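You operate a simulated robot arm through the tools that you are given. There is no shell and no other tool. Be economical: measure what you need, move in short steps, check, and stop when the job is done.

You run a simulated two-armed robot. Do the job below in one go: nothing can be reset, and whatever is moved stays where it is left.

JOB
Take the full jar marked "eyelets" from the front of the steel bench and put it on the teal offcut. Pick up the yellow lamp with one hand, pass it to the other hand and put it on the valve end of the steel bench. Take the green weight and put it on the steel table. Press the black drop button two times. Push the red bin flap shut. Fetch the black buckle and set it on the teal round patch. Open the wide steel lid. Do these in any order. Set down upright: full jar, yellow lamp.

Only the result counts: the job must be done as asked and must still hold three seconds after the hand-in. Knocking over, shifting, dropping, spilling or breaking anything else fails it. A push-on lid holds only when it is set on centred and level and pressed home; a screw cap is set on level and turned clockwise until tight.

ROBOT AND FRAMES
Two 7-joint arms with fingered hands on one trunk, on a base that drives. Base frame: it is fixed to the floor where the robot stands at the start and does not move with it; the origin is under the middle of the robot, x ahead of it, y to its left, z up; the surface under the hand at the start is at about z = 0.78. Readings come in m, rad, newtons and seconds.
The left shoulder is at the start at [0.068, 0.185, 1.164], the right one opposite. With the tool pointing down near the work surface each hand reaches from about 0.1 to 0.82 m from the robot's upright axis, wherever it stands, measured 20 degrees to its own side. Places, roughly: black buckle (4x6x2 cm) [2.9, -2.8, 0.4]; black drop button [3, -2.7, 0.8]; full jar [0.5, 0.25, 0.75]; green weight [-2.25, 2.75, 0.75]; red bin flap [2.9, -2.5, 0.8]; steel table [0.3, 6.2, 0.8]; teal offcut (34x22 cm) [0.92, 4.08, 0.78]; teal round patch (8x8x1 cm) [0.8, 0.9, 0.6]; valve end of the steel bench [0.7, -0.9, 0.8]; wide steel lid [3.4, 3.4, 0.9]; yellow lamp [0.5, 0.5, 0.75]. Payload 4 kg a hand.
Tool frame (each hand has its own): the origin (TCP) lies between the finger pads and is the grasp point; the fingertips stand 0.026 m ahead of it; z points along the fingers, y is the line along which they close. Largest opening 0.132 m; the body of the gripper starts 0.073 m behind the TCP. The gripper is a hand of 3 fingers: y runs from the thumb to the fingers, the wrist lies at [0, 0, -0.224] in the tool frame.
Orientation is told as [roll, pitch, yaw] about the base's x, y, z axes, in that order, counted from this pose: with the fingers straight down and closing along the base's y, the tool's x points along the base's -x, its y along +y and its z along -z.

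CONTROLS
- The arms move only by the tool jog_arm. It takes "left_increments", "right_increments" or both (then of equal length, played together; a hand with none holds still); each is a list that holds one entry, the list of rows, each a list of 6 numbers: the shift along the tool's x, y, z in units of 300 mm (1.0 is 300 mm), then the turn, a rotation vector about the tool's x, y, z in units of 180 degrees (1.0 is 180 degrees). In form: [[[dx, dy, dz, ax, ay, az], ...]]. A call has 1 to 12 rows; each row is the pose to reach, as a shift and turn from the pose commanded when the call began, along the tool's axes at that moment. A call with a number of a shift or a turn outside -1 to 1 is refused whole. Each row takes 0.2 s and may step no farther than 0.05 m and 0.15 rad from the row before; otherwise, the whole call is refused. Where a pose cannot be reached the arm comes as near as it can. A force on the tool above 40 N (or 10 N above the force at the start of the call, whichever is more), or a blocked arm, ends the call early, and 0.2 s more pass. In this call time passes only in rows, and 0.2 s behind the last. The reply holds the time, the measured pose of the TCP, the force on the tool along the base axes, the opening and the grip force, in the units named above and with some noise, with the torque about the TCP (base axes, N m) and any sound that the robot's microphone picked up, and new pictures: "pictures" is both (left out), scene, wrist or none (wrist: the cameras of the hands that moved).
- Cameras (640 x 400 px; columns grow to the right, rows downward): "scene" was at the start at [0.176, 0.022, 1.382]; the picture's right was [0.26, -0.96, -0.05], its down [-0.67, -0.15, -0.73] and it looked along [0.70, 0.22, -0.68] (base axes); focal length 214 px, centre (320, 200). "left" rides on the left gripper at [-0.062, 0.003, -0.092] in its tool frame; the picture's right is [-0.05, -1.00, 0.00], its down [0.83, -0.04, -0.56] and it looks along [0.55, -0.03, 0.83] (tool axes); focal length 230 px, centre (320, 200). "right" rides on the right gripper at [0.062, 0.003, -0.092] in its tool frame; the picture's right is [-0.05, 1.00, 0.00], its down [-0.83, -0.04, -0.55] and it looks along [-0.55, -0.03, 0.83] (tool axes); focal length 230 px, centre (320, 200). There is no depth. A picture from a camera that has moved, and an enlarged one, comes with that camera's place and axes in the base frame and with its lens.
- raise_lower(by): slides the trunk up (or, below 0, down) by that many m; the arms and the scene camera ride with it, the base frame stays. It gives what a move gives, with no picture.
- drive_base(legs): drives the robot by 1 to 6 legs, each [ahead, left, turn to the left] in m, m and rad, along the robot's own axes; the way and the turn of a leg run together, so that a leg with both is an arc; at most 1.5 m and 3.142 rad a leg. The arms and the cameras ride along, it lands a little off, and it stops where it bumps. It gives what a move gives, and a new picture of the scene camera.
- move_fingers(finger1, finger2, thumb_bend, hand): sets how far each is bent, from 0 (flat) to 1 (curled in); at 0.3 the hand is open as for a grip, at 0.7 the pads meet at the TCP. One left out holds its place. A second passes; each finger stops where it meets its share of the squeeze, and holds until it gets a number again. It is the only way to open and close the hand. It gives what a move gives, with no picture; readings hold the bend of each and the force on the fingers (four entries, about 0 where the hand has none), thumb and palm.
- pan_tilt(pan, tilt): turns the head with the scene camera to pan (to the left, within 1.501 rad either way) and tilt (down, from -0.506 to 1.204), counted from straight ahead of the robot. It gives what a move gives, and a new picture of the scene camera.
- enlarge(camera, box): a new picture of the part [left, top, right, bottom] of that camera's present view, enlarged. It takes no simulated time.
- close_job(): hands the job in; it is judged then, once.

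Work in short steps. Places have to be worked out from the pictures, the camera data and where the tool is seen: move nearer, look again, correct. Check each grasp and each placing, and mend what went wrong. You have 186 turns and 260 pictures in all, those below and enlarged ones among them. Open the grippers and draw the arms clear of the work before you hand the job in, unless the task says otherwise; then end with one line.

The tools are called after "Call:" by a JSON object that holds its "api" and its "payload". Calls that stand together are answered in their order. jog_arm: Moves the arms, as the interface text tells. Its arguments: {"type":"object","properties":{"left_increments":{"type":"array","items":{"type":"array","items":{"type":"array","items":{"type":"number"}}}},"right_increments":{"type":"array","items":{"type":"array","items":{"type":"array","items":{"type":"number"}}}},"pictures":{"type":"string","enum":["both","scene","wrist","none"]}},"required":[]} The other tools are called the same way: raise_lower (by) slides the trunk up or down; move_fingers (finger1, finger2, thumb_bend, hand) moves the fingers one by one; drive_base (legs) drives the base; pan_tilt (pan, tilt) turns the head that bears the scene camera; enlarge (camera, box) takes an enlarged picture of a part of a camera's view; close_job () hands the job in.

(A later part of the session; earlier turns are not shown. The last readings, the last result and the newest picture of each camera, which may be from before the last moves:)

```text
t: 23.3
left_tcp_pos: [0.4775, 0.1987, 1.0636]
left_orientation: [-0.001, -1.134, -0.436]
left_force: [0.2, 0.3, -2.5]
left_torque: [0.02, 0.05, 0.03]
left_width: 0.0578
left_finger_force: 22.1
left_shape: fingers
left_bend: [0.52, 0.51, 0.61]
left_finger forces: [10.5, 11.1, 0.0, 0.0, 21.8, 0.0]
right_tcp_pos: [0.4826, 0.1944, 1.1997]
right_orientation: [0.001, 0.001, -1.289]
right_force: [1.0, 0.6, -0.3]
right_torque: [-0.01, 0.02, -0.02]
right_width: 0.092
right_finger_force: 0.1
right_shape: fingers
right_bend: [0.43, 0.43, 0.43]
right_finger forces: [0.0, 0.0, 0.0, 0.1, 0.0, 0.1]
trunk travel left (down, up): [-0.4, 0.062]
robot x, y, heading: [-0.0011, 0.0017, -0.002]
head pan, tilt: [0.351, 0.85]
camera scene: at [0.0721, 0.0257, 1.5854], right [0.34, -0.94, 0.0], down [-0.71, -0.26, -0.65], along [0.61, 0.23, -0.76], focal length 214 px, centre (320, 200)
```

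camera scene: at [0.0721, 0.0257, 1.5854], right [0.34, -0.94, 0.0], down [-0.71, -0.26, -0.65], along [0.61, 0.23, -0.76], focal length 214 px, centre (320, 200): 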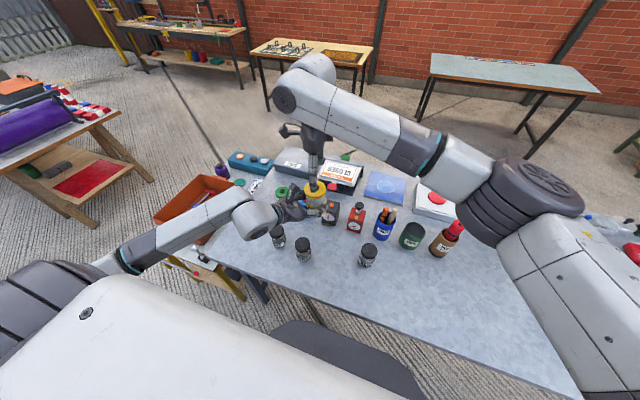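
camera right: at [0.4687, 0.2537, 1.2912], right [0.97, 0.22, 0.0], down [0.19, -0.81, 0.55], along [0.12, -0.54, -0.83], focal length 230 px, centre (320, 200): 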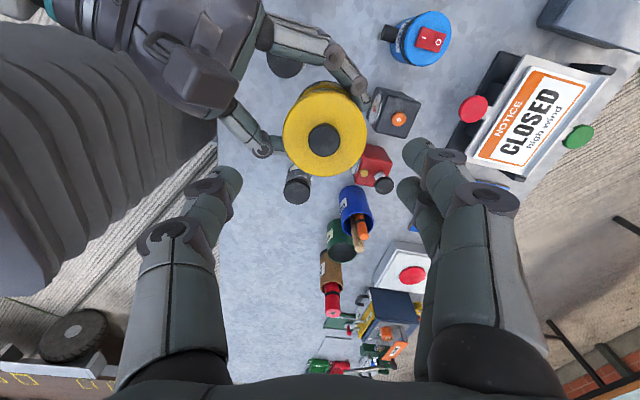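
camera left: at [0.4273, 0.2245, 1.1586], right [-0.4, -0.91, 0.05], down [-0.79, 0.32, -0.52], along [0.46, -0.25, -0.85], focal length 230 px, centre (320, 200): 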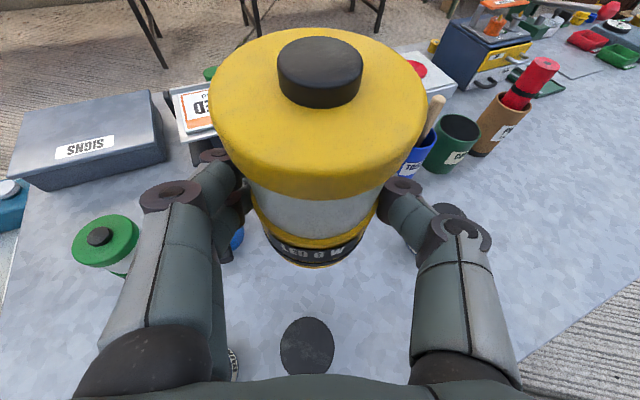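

Right hand is centred over the lamp within 3 mm. Lowering so its pads straddle the cap, just above the left thumb.

Call:
{"api": "jog_arm", "payload": {"right_increments": [[[0.006, 0, 0.067, 0, 0, 0], [0.008, 0.004, 0.134, 0, 0, 0], [0.008, 0.004, 0.201, 0, 0, 0], [0.008, 0.004, 0.267, 0, 0, 0]]], "pictures": "wrist"}}

Call:
{"api": "enlarge", "payload": {"camera": "scene", "box": [220, 110, 400, 260]}}

Call:
{"api": "enlarge", "payload": {"camera": "left", "box": [0, 0, 640, 400]}}

```text
t: 24.3
left_tcp_pos: [0.4763, 0.1995, 1.0628]
left_orientation: [-0.001, -1.13, -0.436]
left_force: [-1.3, -0.3, -8.5]
left_torque: [0.11, -0.2, 0.02]
left_width: 0.0577
left_finger_force: 21.5
left_shape: fingers
left_bend: [0.52, 0.51, 0.61]
left_finger forces: [10.5, 11.2, 0.0, 0.0, 21.7, 0.0]
right_tcp_pos: [0.4858, 0.1966, 1.1194]
right_orientation: [0.002, 0.001, -1.291]
right_force: [2.8, 0.4, 4.6]
right_torque: [-0.08, 0.23, -0.04]
right_width: 0.0912
right_finger_force: 0.1
right_shape: fingers
right_bend: [0.43, 0.43, 0.43]
right_finger forces: [0.0, 0.0, 0.0, 0.0, 0.0, 0.0]
trunk travel left (down, up): [-0.4, 0.062]
robot x, y, heading: [0.0008, -0.001, -0.002]
head pan, tilt: [0.351, 0.85]
camera right: at [0.4698, 0.2569, 1.2116], right [0.97, 0.23, 0.0], down [0.19, -0.81, 0.55], along [0.13, -0.54, -0.83], focal length 230 px, centre (320, 200)
```

right: 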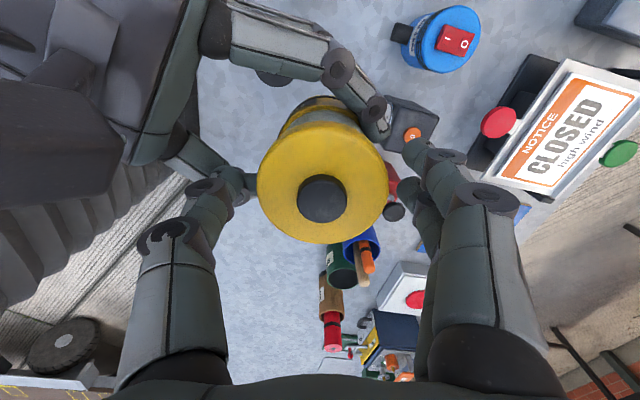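

```text
2.67 times, centred on (310, 185) of scene
camera zoom: at [0.0724, 0.0254, 1.5854], right [0.34, -0.94, 0.0], down [-0.71, -0.26, -0.65], along [0.61, 0.23, -0.76], focal length 572 px, centre (347, 240)
```

zoom: 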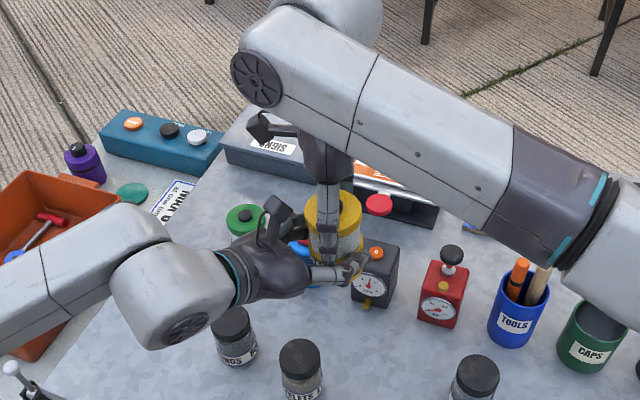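

```text
1.00 times, centred on (320, 200) of left (not enlarged: the box is as wide or as high as the picture)
camera zoom: at [0.4272, 0.2249, 1.1575], right [-0.4, -0.91, 0.05], down [-0.79, 0.32, -0.52], along [0.46, -0.24, -0.86], focal length 230 px, centre (320, 200)
```

zoom: 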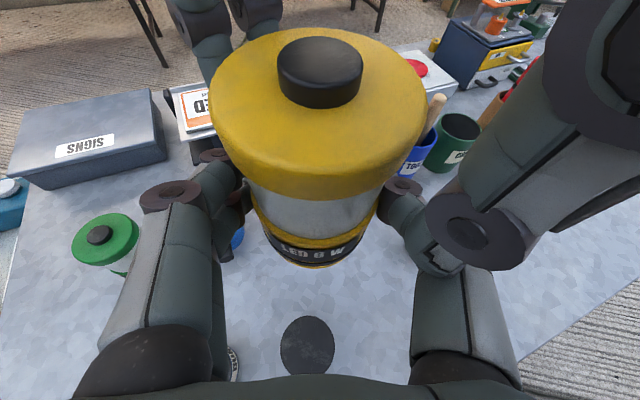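

The right thumb just touches the left thumb (≈4 N). I raise the right hand 4 mm and close it on the cap.

Call:
{"api": "jog_arm", "payload": {"right_increments": [[[0.0, -0.003, -0.013, 0, 0, 0]]], "pictures": "none"}}

Call:
{"api": "move_fingers", "payload": {"hand": "right", "finger1": 0.7, "finger2": 0.7, "thumb_bend": 0.7}}

Call:
{"api": "enlarge", "payload": {"camera": "right", "box": [0, 0, 640, 400]}}

```text
t: 24.7
left_tcp_pos: [0.4776, 0.1986, 1.0628]
left_orientation: [0.0, -1.136, -0.436]
left_force: [-1.3, 0.2, -5.5]
left_torque: [0.01, -0.05, -0.01]
left_width: 0.0579
left_finger_force: 21.9
left_shape: fingers
left_bend: [0.52, 0.51, 0.61]
left_finger forces: [10.4, 11.2, 0.1, 0.0, 21.7, 0.1]
right_tcp_pos: [0.4844, 0.1966, 1.1225]
right_orientation: [0.003, 0.001, -1.293]
right_force: [1.5, 0.4, 0.9]
right_torque: [-0.01, 0.06, 0.0]
right_width: 0.0905
right_finger_force: 0.1
right_shape: fingers
right_bend: [0.43, 0.43, 0.43]
right_finger forces: [0.0, 0.1, 0.0, 0.0, 0.0, 0.0]
trunk travel left (down, up): [-0.4, 0.062]
robot x, y, heading: [-0.0007, 0.0008, -0.0]
head pan, tilt: [0.351, 0.85]
```

```text
t: 25.7
left_tcp_pos: [0.4781, 0.1985, 1.0639]
left_orientation: [0.0, -1.135, -0.436]
left_force: [-3.9, -0.5, 1.5]
left_torque: [-0.01, -0.04, -0.03]
left_width: 0.0576
left_finger_force: 21.7
left_shape: fingers
left_bend: [0.53, 0.51, 0.61]
left_finger forces: [9.7, 10.5, 0.0, 0.1, 23.0, 0.0]
right_tcp_pos: [0.4835, 0.1978, 1.1225]
right_orientation: [-0.003, 0.002, -1.291]
right_force: [3.8, -0.4, -0.8]
right_torque: [0.05, -0.17, 0.02]
right_width: 0.0605
right_finger_force: 20.4
right_shape: fingers
right_bend: [0.52, 0.52, 0.58]
right_finger forces: [11.1, 11.1, 0.0, 0.1, 18.4, 0.1]
trunk travel left (down, up): [-0.4, 0.062]
robot x, y, heading: [0.0012, 0.0005, 0.001]
head pan, tilt: [0.351, 0.85]
```

```text
1.00 times, centred on (320, 200) of right (not enlarged: the box is as wide or as high as the picture)
camera zoom: at [0.4691, 0.2565, 1.2147], right [0.97, 0.23, 0.0], down [0.19, -0.81, 0.56], along [0.13, -0.54, -0.83], focal length 230 px, centre (320, 200)
```

zoom: 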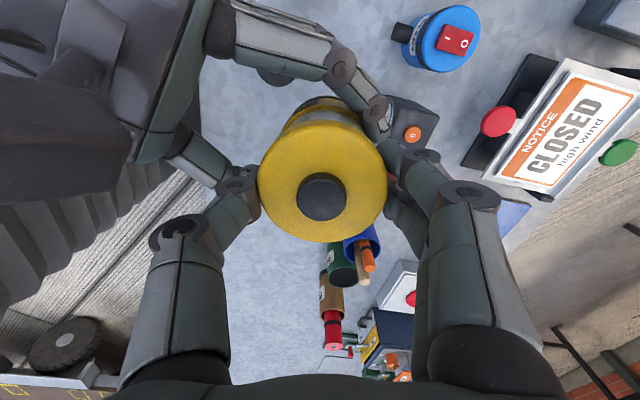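

Right holds with ~20 N. Opening the left hand and withdrawing along its own axis.

Call:
{"api": "move_fingers", "payload": {"hand": "left", "finger1": 0.42, "finger2": 0.42, "thumb_bend": 0.46}}

Call:
{"api": "jog_arm", "payload": {"left_increments": [[[0.01, 0, -0.06, 0, 0, 0], [0.02, 0, -0.18, 0, 0, 0], [0.02, 0, -0.33, 0, 0, 0], [0.02, 0, -0.48, 0, 0, 0]]], "pictures": "both"}}

```text
t: 26.7
left_tcp_pos: [0.4771, 0.1994, 1.064]
left_orientation: [-0.001, -1.134, -0.436]
left_force: [-0.5, 0.1, -1.0]
left_torque: [0.0, 0.0, 0.0]
left_width: 0.0875
left_finger_force: 0.1
left_shape: fingers
left_bend: [0.42, 0.42, 0.46]
left_finger forces: [0.1, 0.0, 0.0, 0.0, 0.0, 0.1]
right_tcp_pos: [0.4834, 0.1967, 1.1226]
right_orientation: [-0.001, -0.001, -1.292]
right_force: [0.0, 0.3, -0.4]
right_torque: [0.03, 0.02, 0.03]
right_width: 0.0602
right_finger_force: 20.5
right_shape: fingers
right_bend: [0.53, 0.52, 0.58]
right_finger forces: [10.3, 10.4, 0.0, 0.0, 20.5, 0.1]
trunk travel left (down, up): [-0.4, 0.062]
robot x, y, heading: [0.0031, -0.0013, 0.002]
head pan, tilt: [0.351, 0.85]
```

```text
t: 27.7
left_tcp_pos: [0.3535, 0.2533, 1.1225]
left_orientation: [0.003, -1.137, -0.44]
left_force: [0.3, -1.2, 0.5]
left_torque: [0.0, 0.02, 0.03]
left_width: 0.0876
left_finger_force: 0.0
left_shape: fingers
left_bend: [0.42, 0.42, 0.46]
left_finger forces: [0.0, 0.0, 0.0, 0.0, 0.0, 0.0]
right_tcp_pos: [0.4817, 0.1956, 1.1227]
right_orientation: [0.003, 0.001, -1.291]
right_force: [-0.5, 0.2, 0.1]
right_torque: [0.0, -0.01, 0.01]
right_width: 0.0601
right_finger_force: 20.1
right_shape: fingers
right_bend: [0.53, 0.52, 0.58]
right_finger forces: [10.3, 10.3, 0.1, 0.0, 20.6, 0.0]
trunk travel left (down, up): [-0.4, 0.062]
robot x, y, heading: [0.0047, 0.0032, 0.0]
head pan, tilt: [0.351, 0.85]
camera scene: at [0.0691, 0.0246, 1.5856], right [0.34, -0.94, 0.0], down [-0.71, -0.26, -0.65], along [0.61, 0.23, -0.76], focal length 214 px, centre (320, 200)
camera left: at [0.3034, 0.2795, 1.2169], right [-0.4, -0.91, 0.05], down [-0.79, 0.32, -0.52], along [0.46, -0.25, -0.85], focal length 230 px, centre (320, 200)
```

scene: 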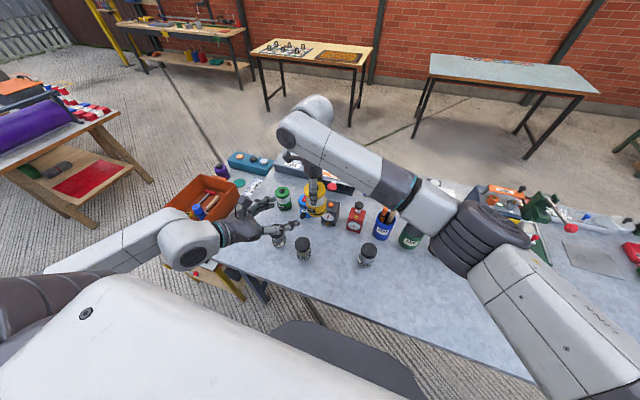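
left: 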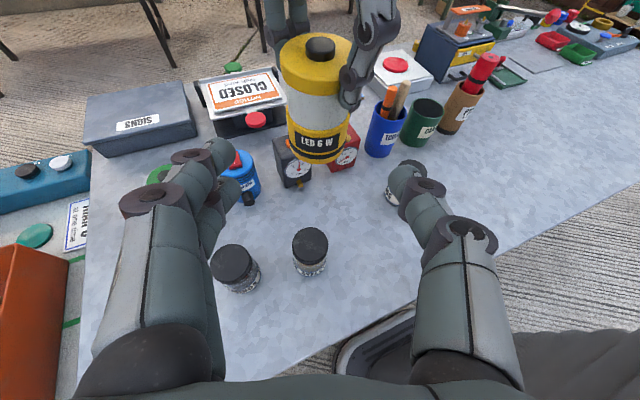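

Handover worked. Now I look at the right end of the bench to find the valve and free space.

Call:
{"api": "pan_tilt", "payload": {"pan": -0.5, "tilt": 0.55}}

Call:
{"api": "enlarge", "payload": {"camera": "left", "box": [380, 0, 640, 160]}}

```text
t: 28.9
left_tcp_pos: [0.3554, 0.2543, 1.1205]
left_orientation: [0.0, -1.135, -0.436]
left_force: [-0.5, 1.5, -0.4]
left_torque: [-0.01, 0.03, 0.01]
left_width: 0.0874
left_finger_force: 0.2
left_shape: fingers
left_bend: [0.42, 0.42, 0.46]
left_finger forces: [0.0, 0.1, 0.0, 0.0, 0.1, 0.1]
right_tcp_pos: [0.4824, 0.1975, 1.1232]
right_orientation: [0.001, 0.0, -1.29]
right_force: [-0.5, -0.6, -0.8]
right_torque: [0.0, 0.01, -0.04]
right_width: 0.0602
right_finger_force: 20.4
right_shape: fingers
right_bend: [0.53, 0.52, 0.58]
right_finger forces: [10.5, 10.3, 0.1, 0.0, 20.5, 0.0]
trunk travel left (down, up): [-0.4, 0.062]
robot x, y, heading: [0.003, 0.0024, 0.007]
head pan, tilt: [-0.499, 0.55]
camera scene: at [0.0773, -0.0445, 1.6108], right [-0.48, -0.88, 0.01], down [-0.47, 0.25, -0.85], along [0.74, -0.41, -0.53], focal length 214 px, centre (320, 200)
```

scene: 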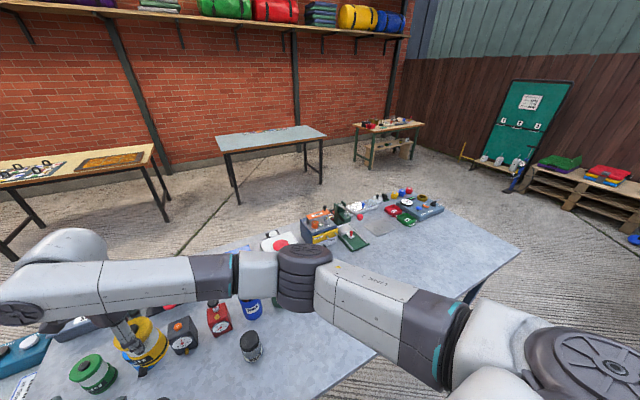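

```text
2.46 times, centred on (510, 80) of left
camera zoom: at [0.3056, 0.2802, 1.2155], right [-0.4, -0.91, 0.05], down [-0.79, 0.32, -0.52], along [0.46, -0.25, -0.85], focal length 566 px, centre (-148, 495)
```

zoom: 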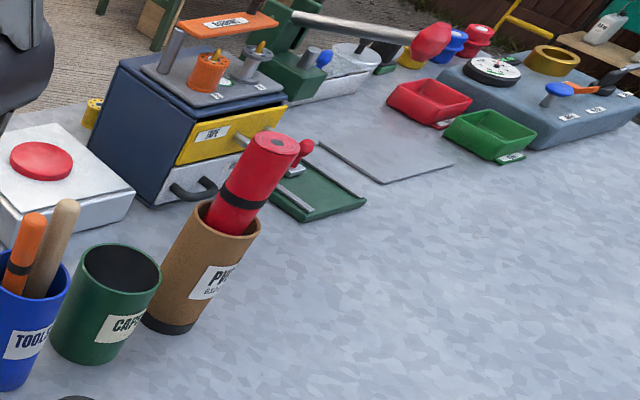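

The grey marked square near (0.82,-0.9) by the lever valve is the likely spot. I raise the lamp slightly and slide the base to the right 0.8 m to look closer.

Call:
{"api": "drive_base", "payload": {"legs": [[0, -0.8, 0]]}}

Call:
{"api": "pan_tilt", "payload": {"pan": -0.1, "tilt": 0.75}}

```text
t: 33.2
left_tcp_pos: [0.3545, -0.5571, 1.1198]
left_orientation: [-0.001, -1.135, -0.444]
left_force: [-0.4, -0.3, -1.5]
left_torque: [-0.01, -0.01, 0.01]
left_width: 0.0874
left_finger_force: 0.2
left_shape: fingers
left_bend: [0.42, 0.42, 0.46]
left_finger forces: [0.1, 0.0, 0.0, 0.1, 0.0, 0.0]
right_tcp_pos: [0.4815, -0.6145, 1.1222]
right_orientation: [-0.001, 0.001, -1.3]
right_force: [-0.2, -0.3, 1.1]
right_torque: [0.0, 0.0, 0.01]
right_width: 0.0604
right_finger_force: 20.8
right_shape: fingers
right_bend: [0.53, 0.52, 0.58]
right_finger forces: [10.3, 10.2, 0.1, 0.0, 20.6, 0.1]
trunk travel left (down, up): [-0.4, 0.062]
robot x, y, heading: [-0.0019, -0.809, -0.012]
head pan, tilt: [-0.499, 0.55]
camera scene: at [0.074, -0.8532, 1.6108], right [-0.49, -0.87, 0.01], down [-0.47, 0.25, -0.85], along [0.74, -0.41, -0.53], focal length 214 px, centre (320, 200)
```

scene: 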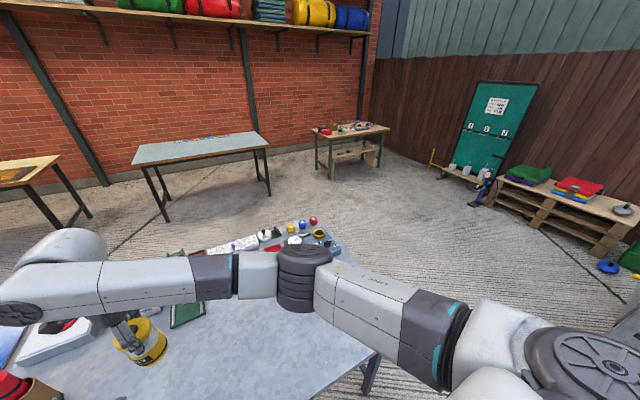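

```text
t: 34.1
left_tcp_pos: [0.3542, -0.5582, 1.1218]
left_orientation: [0.0, -1.135, -0.446]
left_force: [0.3, 0.6, 0.0]
left_torque: [0.03, 0.02, -0.04]
left_width: 0.0878
left_finger_force: 0.0
left_shape: fingers
left_bend: [0.42, 0.42, 0.46]
left_finger forces: [0.1, 0.1, 0.0, 0.0, 0.0, 0.0]
right_tcp_pos: [0.4827, -0.6148, 1.1217]
right_orientation: [0.002, 0.0, -1.298]
right_force: [0.0, -0.3, 0.8]
right_torque: [0.0, -0.01, 0.0]
right_width: 0.0602
right_finger_force: 20.2
right_shape: fingers
right_bend: [0.53, 0.52, 0.58]
right_finger forces: [10.4, 10.3, 0.0, 0.0, 20.4, 0.1]
trunk travel left (down, up): [-0.4, 0.062]
robot x, y, heading: [-0.0005, -0.8045, -0.009]
head pan, tilt: [-0.099, 0.75]
camera scene: at [0.0777, -0.8194, 1.5934], right [-0.11, -0.99, 0.0], down [-0.69, 0.07, -0.72], along [0.72, -0.08, -0.69], focal length 214 px, centre (320, 200)
```

scene: 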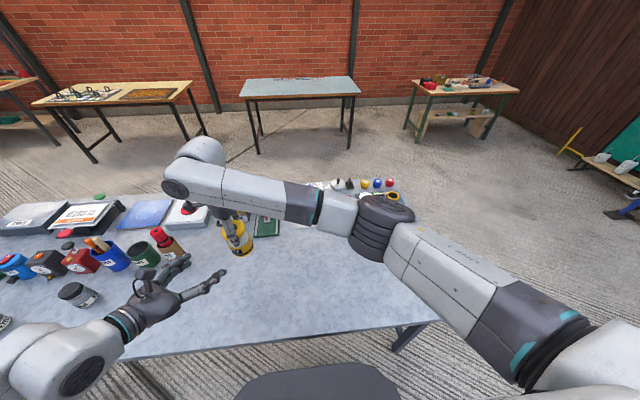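

The right arm hides the spot; I look with both wrist cameras.

Call:
{"api": "enlarge", "payload": {"camera": "left", "box": [200, 0, 640, 275]}}

Call:
{"api": "enlarge", "payload": {"camera": "right", "box": [0, 0, 640, 400]}}

```text
1.45 times, centred on (420, 138) of left
camera zoom: at [0.3047, -0.5311, 1.2155], right [-0.41, -0.91, 0.05], down [-0.79, 0.33, -0.52], along [0.46, -0.25, -0.85], focal length 335 px, centre (174, 291)
```

zoom: 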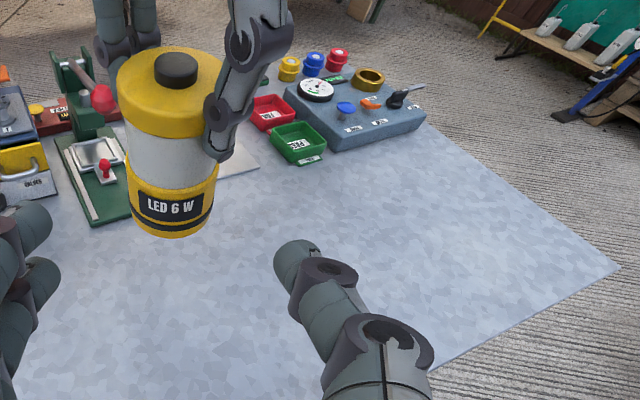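

```text
1.00 times, centred on (320, 200) of right (not enlarged: the box is as wide or as high as the picture)
camera zoom: at [0.4676, -0.5563, 1.2149], right [0.98, 0.22, 0.0], down [0.18, -0.81, 0.55], along [0.12, -0.54, -0.83], focal length 230 px, centre (320, 200)
```

zoom: 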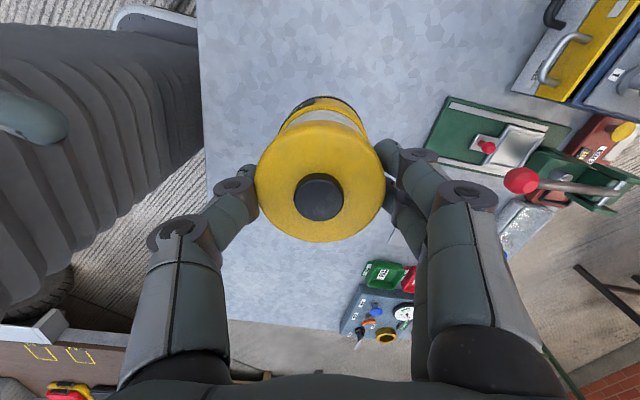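

The valve panel is at the bench's right end; the named spot (0.7,-0.9) is free bench just before the grey square. I carry the lamp over there with the right hand.

Call:
{"api": "jog_arm", "payload": {"right_increments": [[[-0.137, 0.054, 0, 0, 0, 0], [-0.274, 0.108, 0, 0, 0, 0], [-0.411, 0.162, 0, 0, 0, 0], [-0.549, 0.216, 0, 0, 0, 0], [-0.686, 0.27, 0, 0, 0, 0], [-0.823, 0.324, 0, 0, 0, 0], [-0.96, 0.378, 0, 0, 0, 0]]], "pictures": "both"}}

Call:
{"api": "enlarge", "payload": {"camera": "left", "box": [200, 0, 640, 275]}}

```text
t: 35.7
left_tcp_pos: [0.3551, -0.5583, 1.1201]
left_orientation: [0.0, -1.133, -0.445]
left_force: [0.9, 0.1, -0.9]
left_torque: [0.0, 0.0, -0.02]
left_width: 0.0874
left_finger_force: 0.1
left_shape: fingers
left_bend: [0.42, 0.42, 0.46]
left_finger forces: [0.0, 0.1, 0.0, 0.0, 0.0, 0.1]
right_tcp_pos: [0.6688, -0.8645, 1.1209]
right_orientation: [0.002, 0.001, -1.299]
right_force: [0.5, -0.3, 0.5]
right_torque: [-0.02, 0.03, -0.01]
right_width: 0.0603
right_finger_force: 20.3
right_shape: fingers
right_bend: [0.53, 0.52, 0.58]
right_finger forces: [10.3, 10.2, 0.0, 0.0, 20.2, 0.0]
trunk travel left (down, up): [-0.4, 0.062]
robot x, y, heading: [-0.0034, -0.8085, -0.01]
head pan, tilt: [-0.099, 0.75]
camera scene: at [0.079, -0.8205, 1.5933], right [-0.11, -0.99, 0.0], down [-0.69, 0.07, -0.72], along [0.72, -0.08, -0.69], focal length 214 px, centre (320, 200)
camera right: at [0.6555, -0.804, 1.2141], right [0.98, 0.22, 0.0], down [0.18, -0.81, 0.55], along [0.12, -0.54, -0.83], focal length 230 px, centre (320, 200)
```

scene: 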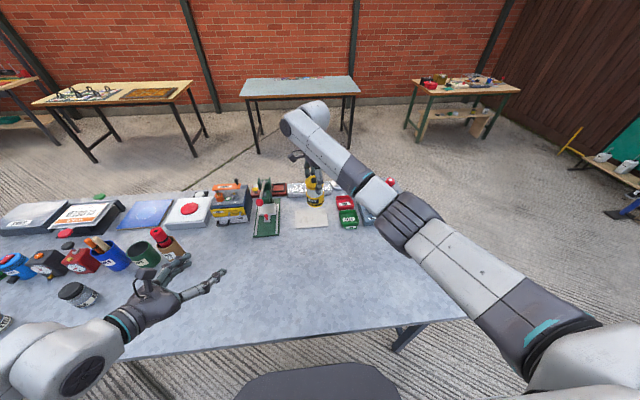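
right: 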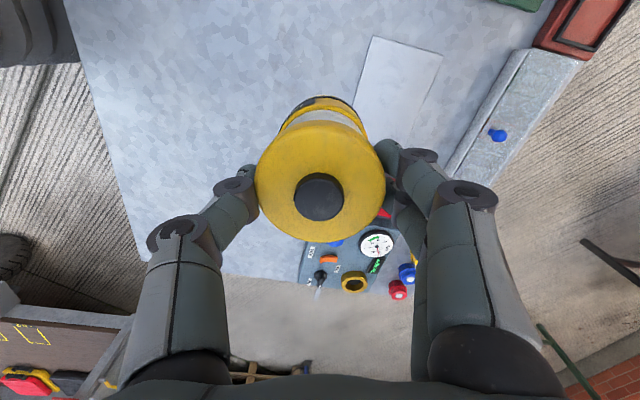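

```text
1.45 times, centred on (420, 138) of left
camera zoom: at [0.3057, -0.532, 1.2155], right [-0.41, -0.91, 0.05], down [-0.79, 0.33, -0.52], along [0.46, -0.25, -0.85], focal length 335 px, centre (174, 291)
```

zoom: 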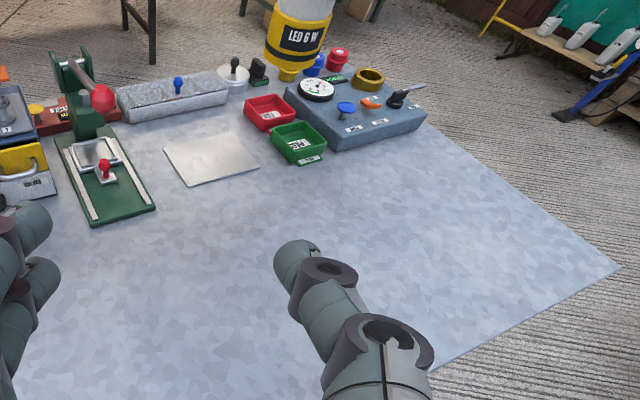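

The grey square is at about (0.80,-0.86); the stated centre (0.7,-0.9) is free bench. I lower the lamp to about 1 cm above the bench at (0.685,-0.88).

Call:
{"api": "jog_arm", "payload": {"right_increments": [[[-0.032, 0.019, 0.14, 0, 0, 0], [-0.064, 0.038, 0.29, 0, 0, 0], [-0.064, 0.038, 0.44, 0, 0, 0], [-0.064, 0.038, 0.59, 0, 0, 0], [-0.064, 0.038, 0.74, 0, 0, 0]]], "pictures": "both"}}

Call:
{"api": "enlarge", "payload": {"camera": "scene", "box": [250, 150, 410, 250]}}

Call:
{"api": "enlarge", "payload": {"camera": "left", "box": [200, 0, 640, 275]}}

```text
t: 36.9
left_tcp_pos: [0.3551, -0.5583, 1.1202]
left_orientation: [0.0, -1.133, -0.444]
left_force: [0.2, 0.4, 1.3]
left_torque: [0.01, -0.03, 0.0]
left_width: 0.0874
left_finger_force: 0.0
left_shape: fingers
left_bend: [0.42, 0.42, 0.46]
left_finger forces: [0.0, 0.0, 0.0, 0.0, 0.0, 0.0]
right_tcp_pos: [0.6673, -0.8824, 0.9153]
right_orientation: [0.014, 0.002, -1.303]
right_force: [1.7, -0.2, -0.2]
right_torque: [0.0, 0.04, 0.0]
right_width: 0.0597
right_finger_force: 20.8
right_shape: fingers
right_bend: [0.53, 0.53, 0.58]
right_finger forces: [10.6, 11.0, 0.0, 0.1, 20.6, 0.0]
right hand out of reach, approached as far as the arm can: row 4, 5
trunk travel left (down, up): [-0.4, 0.062]
robot x, y, heading: [-0.0068, -0.8081, -0.004]
head pan, tilt: [-0.099, 0.75]
camera scene: at [0.0784, -0.8202, 1.5931], right [-0.11, -0.99, 0.0], down [-0.69, 0.07, -0.72], along [0.72, -0.08, -0.69], focal length 214 px, centre (320, 200)
camera right: at [0.652, -0.8237, 1.0068], right [0.98, 0.21, 0.01], down [0.17, -0.82, 0.55], along [0.13, -0.54, -0.83], focal length 230 px, centre (320, 200)
```

scene: 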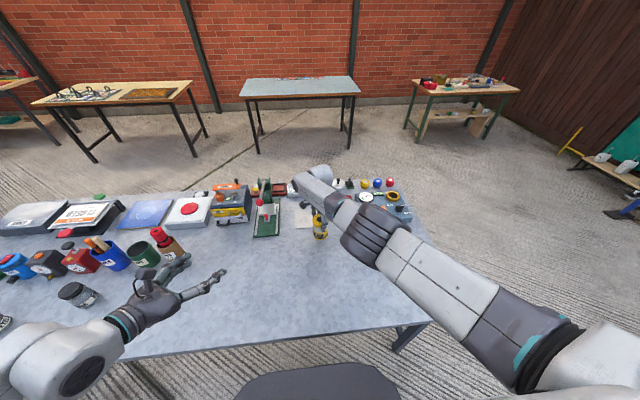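
right: 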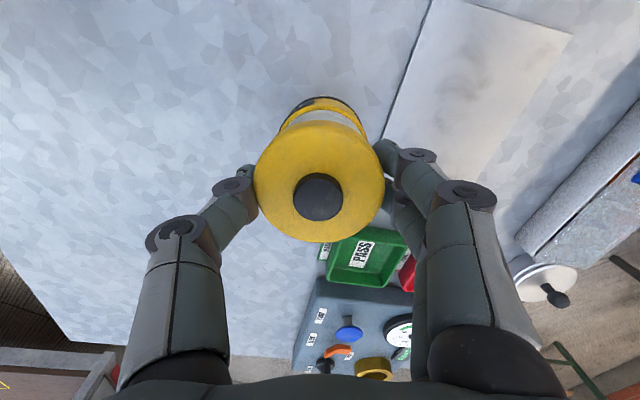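

```text
4.00 times, centred on (330, 200) of scene
camera zoom: at [0.0784, -0.8202, 1.5931], right [-0.11, -0.99, 0.0], down [-0.69, 0.07, -0.72], along [0.72, -0.08, -0.69], focal length 858 px, centre (280, 200)
```

zoom: 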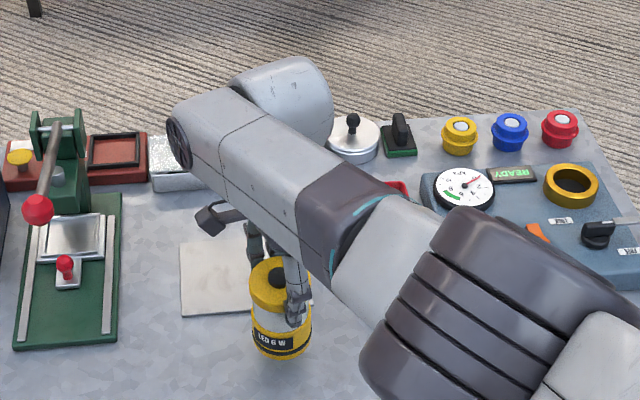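

```text
1.45 times, centred on (420, 138) of left
camera zoom: at [0.3053, -0.5318, 1.2153], right [-0.41, -0.91, 0.05], down [-0.79, 0.33, -0.52], along [0.46, -0.25, -0.85], focal length 335 px, centre (174, 291)
```

zoom: 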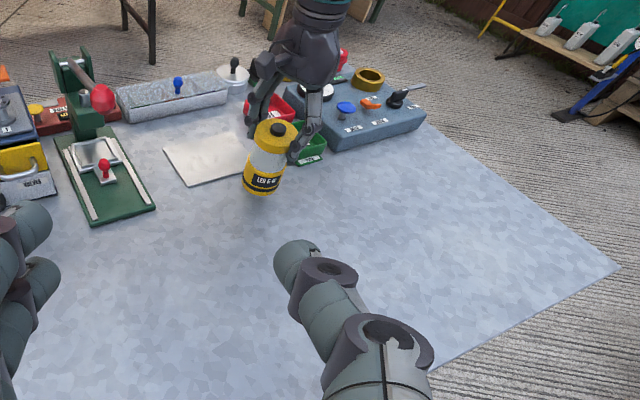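

The arm is at its reach limit 2.5 cm above the bench, so I let the trunk carry it down.

Call:
{"api": "raise_lower", "payload": {"by": -0.022}}

Call:
{"api": "enlarge", "payload": {"camera": "left", "box": [330, 50, 490, 150]}}

```text
t: 37.6
left_tcp_pos: [0.3534, -0.5579, 1.0975]
left_orientation: [-0.003, -1.136, -0.443]
left_force: [-0.3, 0.2, -0.4]
left_torque: [0.0, 0.01, 0.0]
left_width: 0.0876
left_finger_force: 0.0
left_shape: fingers
left_bend: [0.42, 0.42, 0.46]
left_finger forces: [0.0, 0.0, 0.1, 0.0, 0.0, 0.0]
right_tcp_pos: [0.6666, -0.8829, 0.8924]
right_orientation: [0.003, 0.0, -1.299]
right_force: [-0.6, 0.7, 0.3]
right_torque: [0.01, -0.01, -0.01]
right_width: 0.0599
right_finger_force: 21.0
right_shape: fingers
right_bend: [0.53, 0.53, 0.58]
right_finger forces: [10.4, 10.5, 0.0, 0.0, 20.5, 0.1]
trunk travel left (down, up): [-0.378, 0.084]
robot x, y, heading: [-0.0033, -0.8093, -0.01]
head pan, tilt: [-0.099, 0.75]
```

```text
4.00 times, centred on (410, 100) of left
camera zoom: at [0.3048, -0.5301, 1.193], right [-0.41, -0.91, 0.05], down [-0.79, 0.33, -0.52], along [0.46, -0.25, -0.85], focal length 920 px, centre (-40, 600)
```

zoom: 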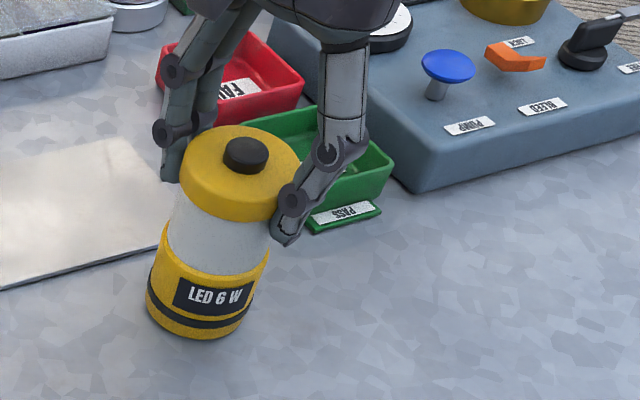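

About 4 mm to go; small trunk steps.

Call:
{"api": "raise_lower", "payload": {"by": -0.003}}

Call:
{"api": "raise_lower", "payload": {"by": -0.002}}

```text
t: 38.1
left_tcp_pos: [0.3544, -0.5574, 1.0953]
left_orientation: [0.001, -1.135, -0.445]
left_force: [0.5, 0.5, -0.5]
left_torque: [-0.01, -0.02, 0.03]
left_width: 0.0875
left_finger_force: 0.2
left_shape: fingers
left_bend: [0.42, 0.42, 0.46]
left_finger forces: [0.0, 0.0, 0.1, 0.0, 0.1, 0.0]
right_tcp_pos: [0.6675, -0.8833, 0.8897]
right_orientation: [0.0, -0.001, -1.299]
right_force: [-0.1, 0.7, -0.5]
right_torque: [0.01, 0.03, -0.03]
right_width: 0.0599
right_finger_force: 20.4
right_shape: fingers
right_bend: [0.53, 0.53, 0.58]
right_finger forces: [10.3, 10.5, 0.0, 0.0, 20.4, 0.0]
trunk travel left (down, up): [-0.375, 0.087]
robot x, y, heading: [-0.0017, -0.8107, -0.009]
head pan, tilt: [-0.099, 0.75]
```

```text
t: 38.6
left_tcp_pos: [0.3539, -0.5571, 1.0933]
left_orientation: [-0.002, -1.133, -0.447]
left_force: [0.4, -0.2, 0.9]
left_torque: [0.0, -0.02, -0.04]
left_width: 0.0876
left_finger_force: 0.1
left_shape: fingers
left_bend: [0.42, 0.42, 0.46]
left_finger forces: [0.0, 0.1, 0.0, 0.0, 0.1, 0.0]
right_tcp_pos: [0.6663, -0.8824, 0.8881]
right_orientation: [0.0, 0.001, -1.299]
right_force: [0.3, -0.9, 1.4]
right_torque: [-0.04, 0.09, 0.02]
right_width: 0.06
right_finger_force: 20.7
right_shape: fingers
right_bend: [0.53, 0.53, 0.58]
right_finger forces: [10.3, 10.5, 0.0, 0.0, 20.3, 0.0]
trunk travel left (down, up): [-0.373, 0.089]
robot x, y, heading: [-0.0022, -0.8116, -0.011]
head pan, tilt: [-0.099, 0.75]
```

Contact is just beginning; one more millimetre, then release.

Call:
{"api": "raise_lower", "payload": {"by": -0.0015}}

Call:
{"api": "move_fingers", "payload": {"hand": "right", "finger1": 0.44, "finger2": 0.44, "thumb_bend": 0.44}}

Call:
{"api": "jog_arm", "payload": {"right_increments": [[[0, 0, -0.04, 0, 0, 0], [0, 0, -0.14, 0, 0, 0], [0, 0, -0.28, 0, 0, 0], [0, 0, -0.43, 0, 0, 0], [0, 0, -0.58, 0, 0, 0], [0, 0, -0.73, 0, 0, 0]]], "pictures": "both"}}

```text
t: 39.1
left_tcp_pos: [0.3529, -0.5582, 1.0912]
left_orientation: [0.0, -1.134, -0.445]
left_force: [-0.6, -0.7, -0.1]
left_torque: [0.01, 0.01, 0.03]
left_width: 0.0875
left_finger_force: 0.1
left_shape: fingers
left_bend: [0.42, 0.42, 0.46]
left_finger forces: [0.0, 0.1, 0.0, 0.1, 0.0, 0.0]
right_tcp_pos: [0.6671, -0.8836, 0.8875]
right_orientation: [0.004, -0.003, -1.299]
right_force: [2.2, -1.8, 8.4]
right_torque: [-0.06, 0.15, 0.03]
right_width: 0.0596
right_finger_force: 21.6
right_shape: fingers
right_bend: [0.53, 0.53, 0.59]
right_finger forces: [11.0, 11.1, 0.0, 0.1, 20.7, 0.0]
trunk travel left (down, up): [-0.372, 0.09]
robot x, y, heading: [-0.0028, -0.807, -0.009]
head pan, tilt: [-0.099, 0.75]
```

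```text
t: 40.1
left_tcp_pos: [0.354, -0.5577, 1.0922]
left_orientation: [0.001, -1.136, -0.446]
left_force: [0.4, -0.3, 0.4]
left_torque: [0.01, 0.01, -0.01]
left_width: 0.0877
left_finger_force: 0.1
left_shape: fingers
left_bend: [0.42, 0.42, 0.46]
left_finger forces: [0.1, 0.0, 0.0, 0.0, 0.0, 0.0]
right_tcp_pos: [0.667, -0.8831, 0.8865]
right_orientation: [0.001, -0.001, -1.298]
right_force: [-0.5, -1.0, 0.0]
right_torque: [0.03, -0.01, 0.03]
right_width: 0.0872
right_finger_force: 0.1
right_shape: fingers
right_bend: [0.44, 0.44, 0.44]
right_finger forces: [0.0, 0.0, 0.1, 0.0, 0.0, 0.0]
trunk travel left (down, up): [-0.372, 0.09]
robot x, y, heading: [-0.0011, -0.8074, -0.005]
head pan, tilt: [-0.099, 0.75]
```

```text
t: 41.5
left_tcp_pos: [0.3531, -0.5565, 1.093]
left_orientation: [0.0, -1.134, -0.445]
left_force: [0.7, -0.5, -0.5]
left_torque: [-0.02, 0.0, -0.01]
left_width: 0.0875
left_finger_force: 0.2
left_shape: fingers
left_bend: [0.42, 0.42, 0.46]
left_finger forces: [0.0, 0.1, 0.1, 0.1, 0.1, 0.1]
right_tcp_pos: [0.6666, -0.8827, 1.106]
right_orientation: [0.003, -0.001, -1.298]
right_force: [-0.6, -0.7, 0.4]
right_torque: [-0.03, 0.03, 0.01]
right_width: 0.0877
right_finger_force: 0.1
right_shape: fingers
right_bend: [0.44, 0.44, 0.44]
right_finger forces: [0.0, 0.0, 0.0, 0.1, 0.0, 0.0]
trunk travel left (down, up): [-0.372, 0.09]
robot x, y, heading: [-0.0022, -0.8093, -0.009]
head pan, tilt: [-0.099, 0.75]
camera scene: at [0.0831, -0.8191, 1.5632], right [-0.11, -0.99, 0.0], down [-0.69, 0.07, -0.72], along [0.71, -0.08, -0.7], focal length 214 px, centre (320, 200)
camera right: at [0.6519, -0.8234, 1.1982], right [0.98, 0.22, 0.0], down [0.18, -0.81, 0.55], along [0.12, -0.54, -0.83], focal length 230 px, centre (320, 200)
```

scene: 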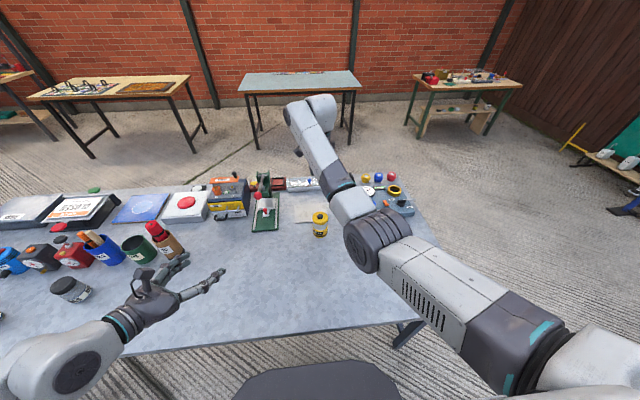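
right: 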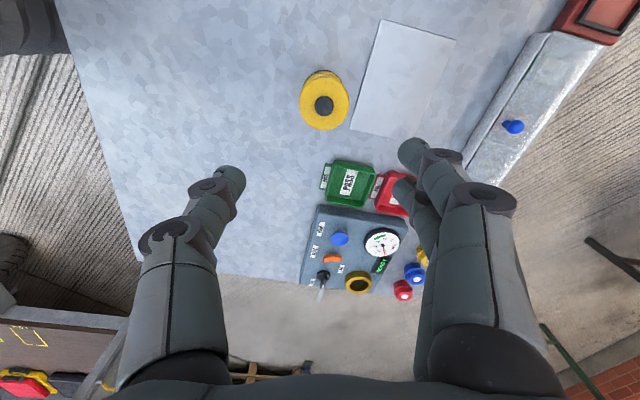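

Lamp stands upright at (0.667,-0.883). Now I retract the right arm and turn it to neutral yaw, then head for the button/flap/buckle table at (2.9,-2.6).

Call:
{"api": "jog_arm", "payload": {"right_increments": [[[-0.012, -0.098, 0, 0, 0, -0.0413], [-0.024, -0.196, 0, 0, 0, -0.0826], [-0.035, -0.294, 0, 0, 0, -0.124], [-0.047, -0.392, 0, 0, 0, -0.1652], [-0.059, -0.49, 0, 0, 0, -0.2065], [-0.071, -0.588, 0, 0, 0, -0.2478], [-0.083, -0.686, 0, 0, 0, -0.289], [-0.094, -0.784, 0, 0, 0, -0.3304], [-0.106, -0.882, 0, 0, 0, -0.3717], [-0.118, -0.98, 0, 0, 0, -0.413]]], "pictures": "none"}}

Call:
{"api": "pan_tilt", "payload": {"pan": -0.9, "tilt": 0.45}}

```text
t: 43.2
left_tcp_pos: [0.3537, -0.5575, 1.0927]
left_orientation: [0.002, -1.135, -0.447]
left_force: [-1.8, -1.0, -0.4]
left_torque: [0.0, 0.03, 0.02]
left_width: 0.0872
left_finger_force: 0.1
left_shape: fingers
left_bend: [0.42, 0.42, 0.46]
left_finger forces: [0.0, 0.0, 0.0, 0.0, 0.0, 0.0]
right_tcp_pos: [0.5416, -1.0616, 1.0011]
right_orientation: [-0.107, -0.096, -0.44]
right_force: [-0.5, 0.0, -0.2]
right_torque: [-0.03, 0.01, -0.03]
right_width: 0.0877
right_finger_force: 0.0
right_shape: fingers
right_bend: [0.44, 0.44, 0.44]
right_finger forces: [0.0, 0.1, 0.1, 0.0, 0.0, 0.0]
right hand out of reach, approached as far as the arm can: row 1, 2, 3, 4, 5, 6, 7, 8
trunk travel left (down, up): [-0.372, 0.09]
robot x, y, heading: [-0.0003, -0.8092, -0.009]
head pan, tilt: [-0.099, 0.75]
stopped in row 8 (right hand): the arm was blocked; the commanded pose is now the measured one
```

```text
t: 44.3
left_tcp_pos: [0.3544, -0.558, 1.0909]
left_orientation: [0.001, -1.135, -0.445]
left_force: [-0.2, 0.3, -0.6]
left_torque: [-0.02, -0.01, -0.01]
left_width: 0.0874
left_finger_force: 0.0
left_shape: fingers
left_bend: [0.42, 0.42, 0.46]
left_finger forces: [0.0, 0.1, 0.0, 0.0, 0.1, 0.0]
right_tcp_pos: [0.5427, -1.0605, 1.0008]
right_orientation: [-0.109, -0.092, -0.438]
right_force: [0.1, 0.6, 0.0]
right_torque: [0.02, 0.01, 0.02]
right_width: 0.0877
right_finger_force: 0.0
right_shape: fingers
right_bend: [0.44, 0.44, 0.44]
right_finger forces: [0.0, 0.0, 0.0, 0.1, 0.0, 0.0]
trunk travel left (down, up): [-0.372, 0.09]
robot x, y, heading: [-0.0042, -0.8088, -0.007]
head pan, tilt: [-0.901, 0.45]
camera scene: at [0.0583, -0.8831, 1.5901], right [-0.79, -0.62, 0.02], down [-0.29, 0.34, -0.89], along [0.54, -0.71, -0.45], focal length 214 px, centre (320, 200)
```

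scene: 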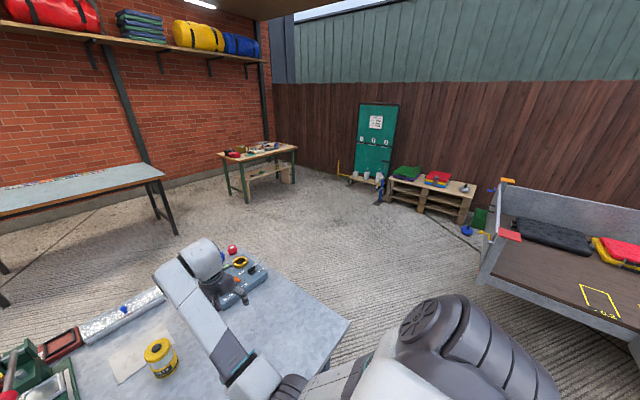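

The move was blocked partway; I check where the right hand is with respect to the panel.

Call:
{"api": "enlarge", "payload": {"camera": "scene", "box": [140, 220, 360, 360]}}

Call:
{"api": "enlarge", "payload": {"camera": "right", "box": [0, 0, 640, 400]}}

```text
2.86 times, centred on (250, 290) of scene
camera zoom: at [0.0583, -0.8831, 1.5901], right [-0.79, -0.62, 0.02], down [-0.29, 0.34, -0.89], along [0.54, -0.71, -0.45], focal length 613 px, centre (520, -57)
```

zoom: 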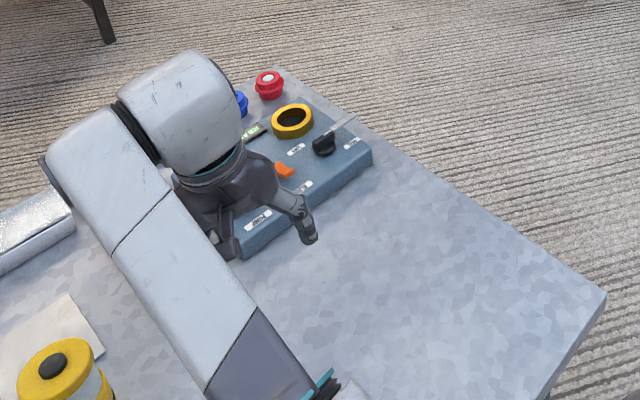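

```text
1.00 times, centred on (320, 200) of right (not enlarged: the box is as wide or as high as the picture)
camera zoom: at [0.4843, -1.0192, 1.0863], right [0.48, 0.87, -0.1], down [0.71, -0.31, 0.63], along [0.52, -0.37, -0.77], focal length 230 px, centre (320, 200)
```

zoom: 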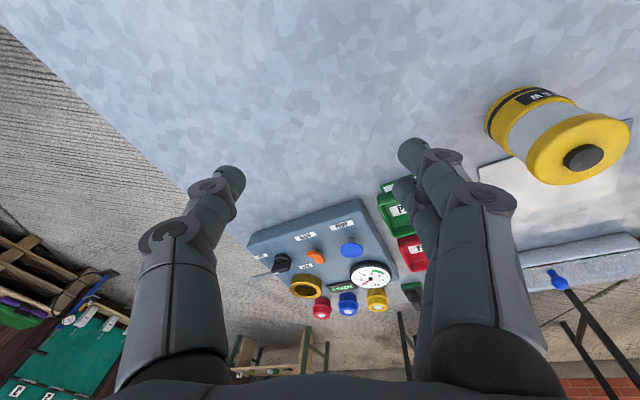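

It's in free air, just an arm limit. I lift it, level it and pull it back in a smaller move.

Call:
{"api": "jog_arm", "payload": {"right_increments": [[[0.05, -0.02, -0.09, -0.006, 0.003, -0.02], [0.12, -0.06, -0.17, -0.014, 0.007, -0.046], [0.22, -0.11, -0.23, -0.022, 0.012, -0.075], [0.31, -0.155, -0.29, -0.031, 0.017, -0.107], [0.407, -0.203, -0.35, -0.041, 0.0216, -0.139]]], "pictures": "none"}}

```text
t: 44.9
left_tcp_pos: [0.3538, -0.5586, 1.0928]
left_orientation: [0.002, -1.134, -0.447]
left_force: [0.2, 0.1, -0.6]
left_torque: [-0.01, 0.02, -0.03]
left_width: 0.0873
left_finger_force: 0.1
left_shape: fingers
left_bend: [0.42, 0.42, 0.46]
left_finger forces: [0.1, 0.1, 0.0, 0.1, 0.0, 0.0]
right_tcp_pos: [0.5213, -1.1383, 1.0251]
right_orientation: [-0.204, -0.116, -0.387]
right_force: [-0.2, -0.2, -0.7]
right_torque: [0.02, 0.01, 0.0]
right_width: 0.0875
right_finger_force: 0.2
right_shape: fingers
right_bend: [0.44, 0.44, 0.44]
right_finger forces: [0.0, 0.0, 0.0, 0.0, 0.1, 0.0]
right hand out of reach, approached as far as the arm can: row 1, 2
trunk travel left (down, up): [-0.372, 0.09]
robot x, y, heading: [-0.0028, -0.8074, -0.011]
head pan, tilt: [-0.901, 0.45]
stopped in row 2 (right hand): the arm was blocked; the commanded pose is now the measured one
```

I look at the arm's posture before moving it again.

Call:
{"api": "pan_tilt", "payload": {"pan": -0.5, "tilt": 0.95}}

```text
t: 45.8
left_tcp_pos: [0.354, -0.5573, 1.0923]
left_orientation: [0.001, -1.134, -0.446]
left_force: [0.0, 0.3, 1.1]
left_torque: [-0.02, -0.01, -0.03]
left_width: 0.0876
left_finger_force: 0.1
left_shape: fingers
left_bend: [0.42, 0.42, 0.46]
left_finger forces: [0.0, 0.0, 0.0, 0.0, 0.0, 0.0]
right_tcp_pos: [0.5224, -1.1384, 1.0245]
right_orientation: [-0.205, -0.114, -0.385]
right_force: [-0.2, 0.2, -0.7]
right_torque: [-0.02, 0.05, 0.03]
right_width: 0.0879
right_finger_force: 0.1
right_shape: fingers
right_bend: [0.44, 0.44, 0.44]
right_finger forces: [0.1, 0.0, 0.0, 0.0, 0.0, 0.1]
trunk travel left (down, up): [-0.372, 0.09]
robot x, y, heading: [-0.0009, -0.8104, -0.008]
head pan, tilt: [-0.499, 0.949]
camera scene: at [0.0644, -0.8464, 1.5481], right [-0.49, -0.87, 0.01], down [-0.72, 0.4, -0.57], along [0.49, -0.28, -0.82], focal length 214 px, centre (320, 200)
```

scene: 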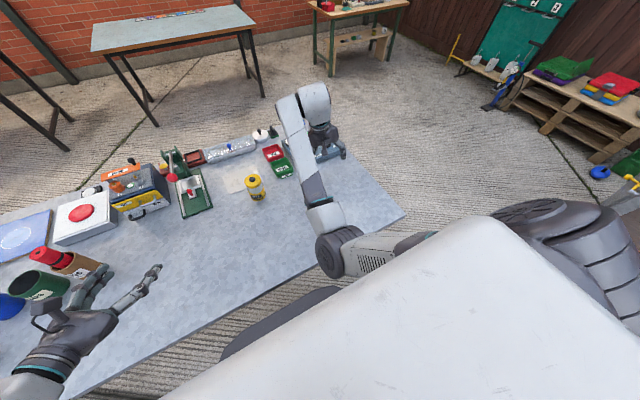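

The elbow is low near the bench's front edge. I raise the trunk and back the base away from the bench, then rearrange the arm in free space.

Call:
{"api": "raise_lower", "payload": {"by": 0.085}}

Call:
{"api": "drive_base", "payload": {"legs": [[-0.45, 0, 0]]}}

Call:
{"api": "jog_arm", "payload": {"right_increments": [[[0, 0, -0.1, 0, 0, 0], [0, 0, -0.2, 0, 0, 0]]], "pictures": "none"}}

```text
t: 47.0
left_tcp_pos: [0.3539, -0.5594, 1.1762]
left_orientation: [-0.001, -1.134, -0.445]
left_force: [0.5, 0.4, 0.5]
left_torque: [-0.03, -0.01, 0.0]
left_width: 0.0874
left_finger_force: 0.0
left_shape: fingers
left_bend: [0.42, 0.42, 0.46]
left_finger forces: [0.0, 0.0, 0.0, 0.0, 0.0, 0.0]
right_tcp_pos: [0.5214, -1.1366, 1.1091]
right_orientation: [-0.203, -0.11, -0.385]
right_force: [0.7, -0.7, -0.2]
right_torque: [-0.01, -0.01, -0.01]
right_width: 0.0877
right_finger_force: 0.0
right_shape: fingers
right_bend: [0.44, 0.44, 0.44]
right_finger forces: [0.1, 0.0, 0.1, 0.0, 0.0, 0.0]
trunk travel left (down, up): [-0.456, 0.005]
robot x, y, heading: [0.0015, -0.808, -0.004]
head pan, tilt: [-0.499, 0.949]
```

```text
t: 49.8
left_tcp_pos: [-0.0908, -0.5542, 1.177]
left_orientation: [0.0, -1.133, -0.442]
left_force: [-0.2, 0.5, -0.2]
left_torque: [0.0, 0.01, 0.01]
left_width: 0.0874
left_finger_force: 0.0
left_shape: fingers
left_bend: [0.42, 0.42, 0.46]
left_finger forces: [0.0, 0.0, 0.0, 0.0, 0.1, 0.1]
right_tcp_pos: [0.0764, -1.132, 1.1084]
right_orientation: [-0.202, -0.112, -0.384]
right_force: [-0.2, -0.4, 0.1]
right_torque: [0.01, 0.0, 0.01]
right_width: 0.0879
right_finger_force: 0.1
right_shape: fingers
right_bend: [0.44, 0.44, 0.44]
right_finger forces: [0.0, 0.1, 0.0, 0.1, 0.0, 0.1]
trunk travel left (down, up): [-0.456, 0.005]
robot x, y, heading: [-0.4482, -0.8089, -0.008]
head pan, tilt: [-0.499, 0.949]
camera scene: at [-0.3921, -0.8422, 1.6349], right [-0.49, -0.87, 0.0], down [-0.71, 0.39, -0.58], along [0.51, -0.28, -0.81], focal length 214 px, centre (320, 200)
```

scene: 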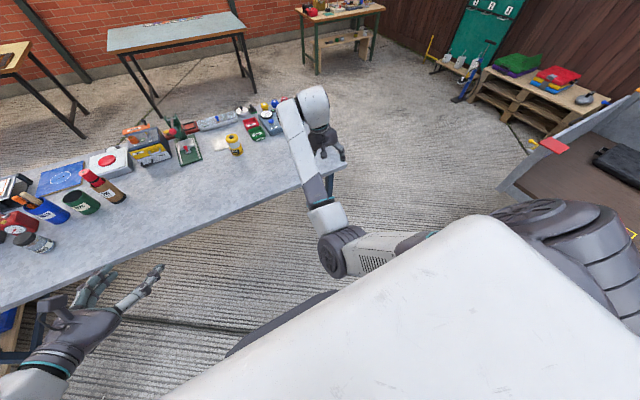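

```text
t: 50.5
left_tcp_pos: [-0.0939, -0.5549, 1.1774]
left_orientation: [0.001, -1.134, -0.443]
left_force: [-1.6, 0.2, 0.1]
left_torque: [-0.01, 0.01, 0.0]
left_width: 0.0875
left_finger_force: 0.0
left_shape: fingers
left_bend: [0.42, 0.42, 0.46]
left_finger forces: [0.0, 0.0, 0.0, 0.0, 0.0, 0.1]
right_tcp_pos: [0.0719, -1.1749, 1.17]
right_orientation: [-0.282, -0.149, -0.432]
right_force: [-0.4, -0.1, -0.2]
right_torque: [0.01, 0.04, 0.0]
right_width: 0.0881
right_finger_force: 0.1
right_shape: fingers
right_bend: [0.44, 0.44, 0.44]
right_finger forces: [0.0, 0.1, 0.1, 0.0, 0.1, 0.0]
right hand out of reach, approached as far as the arm can: row 2
trunk travel left (down, up): [-0.456, 0.005]
robot x, y, heading: [-0.449, -0.8062, -0.006]
head pan, tilt: [-0.499, 0.949]
stopped in row 2 (right hand): the arm was blocked; the commanded pose is now the measured one
```

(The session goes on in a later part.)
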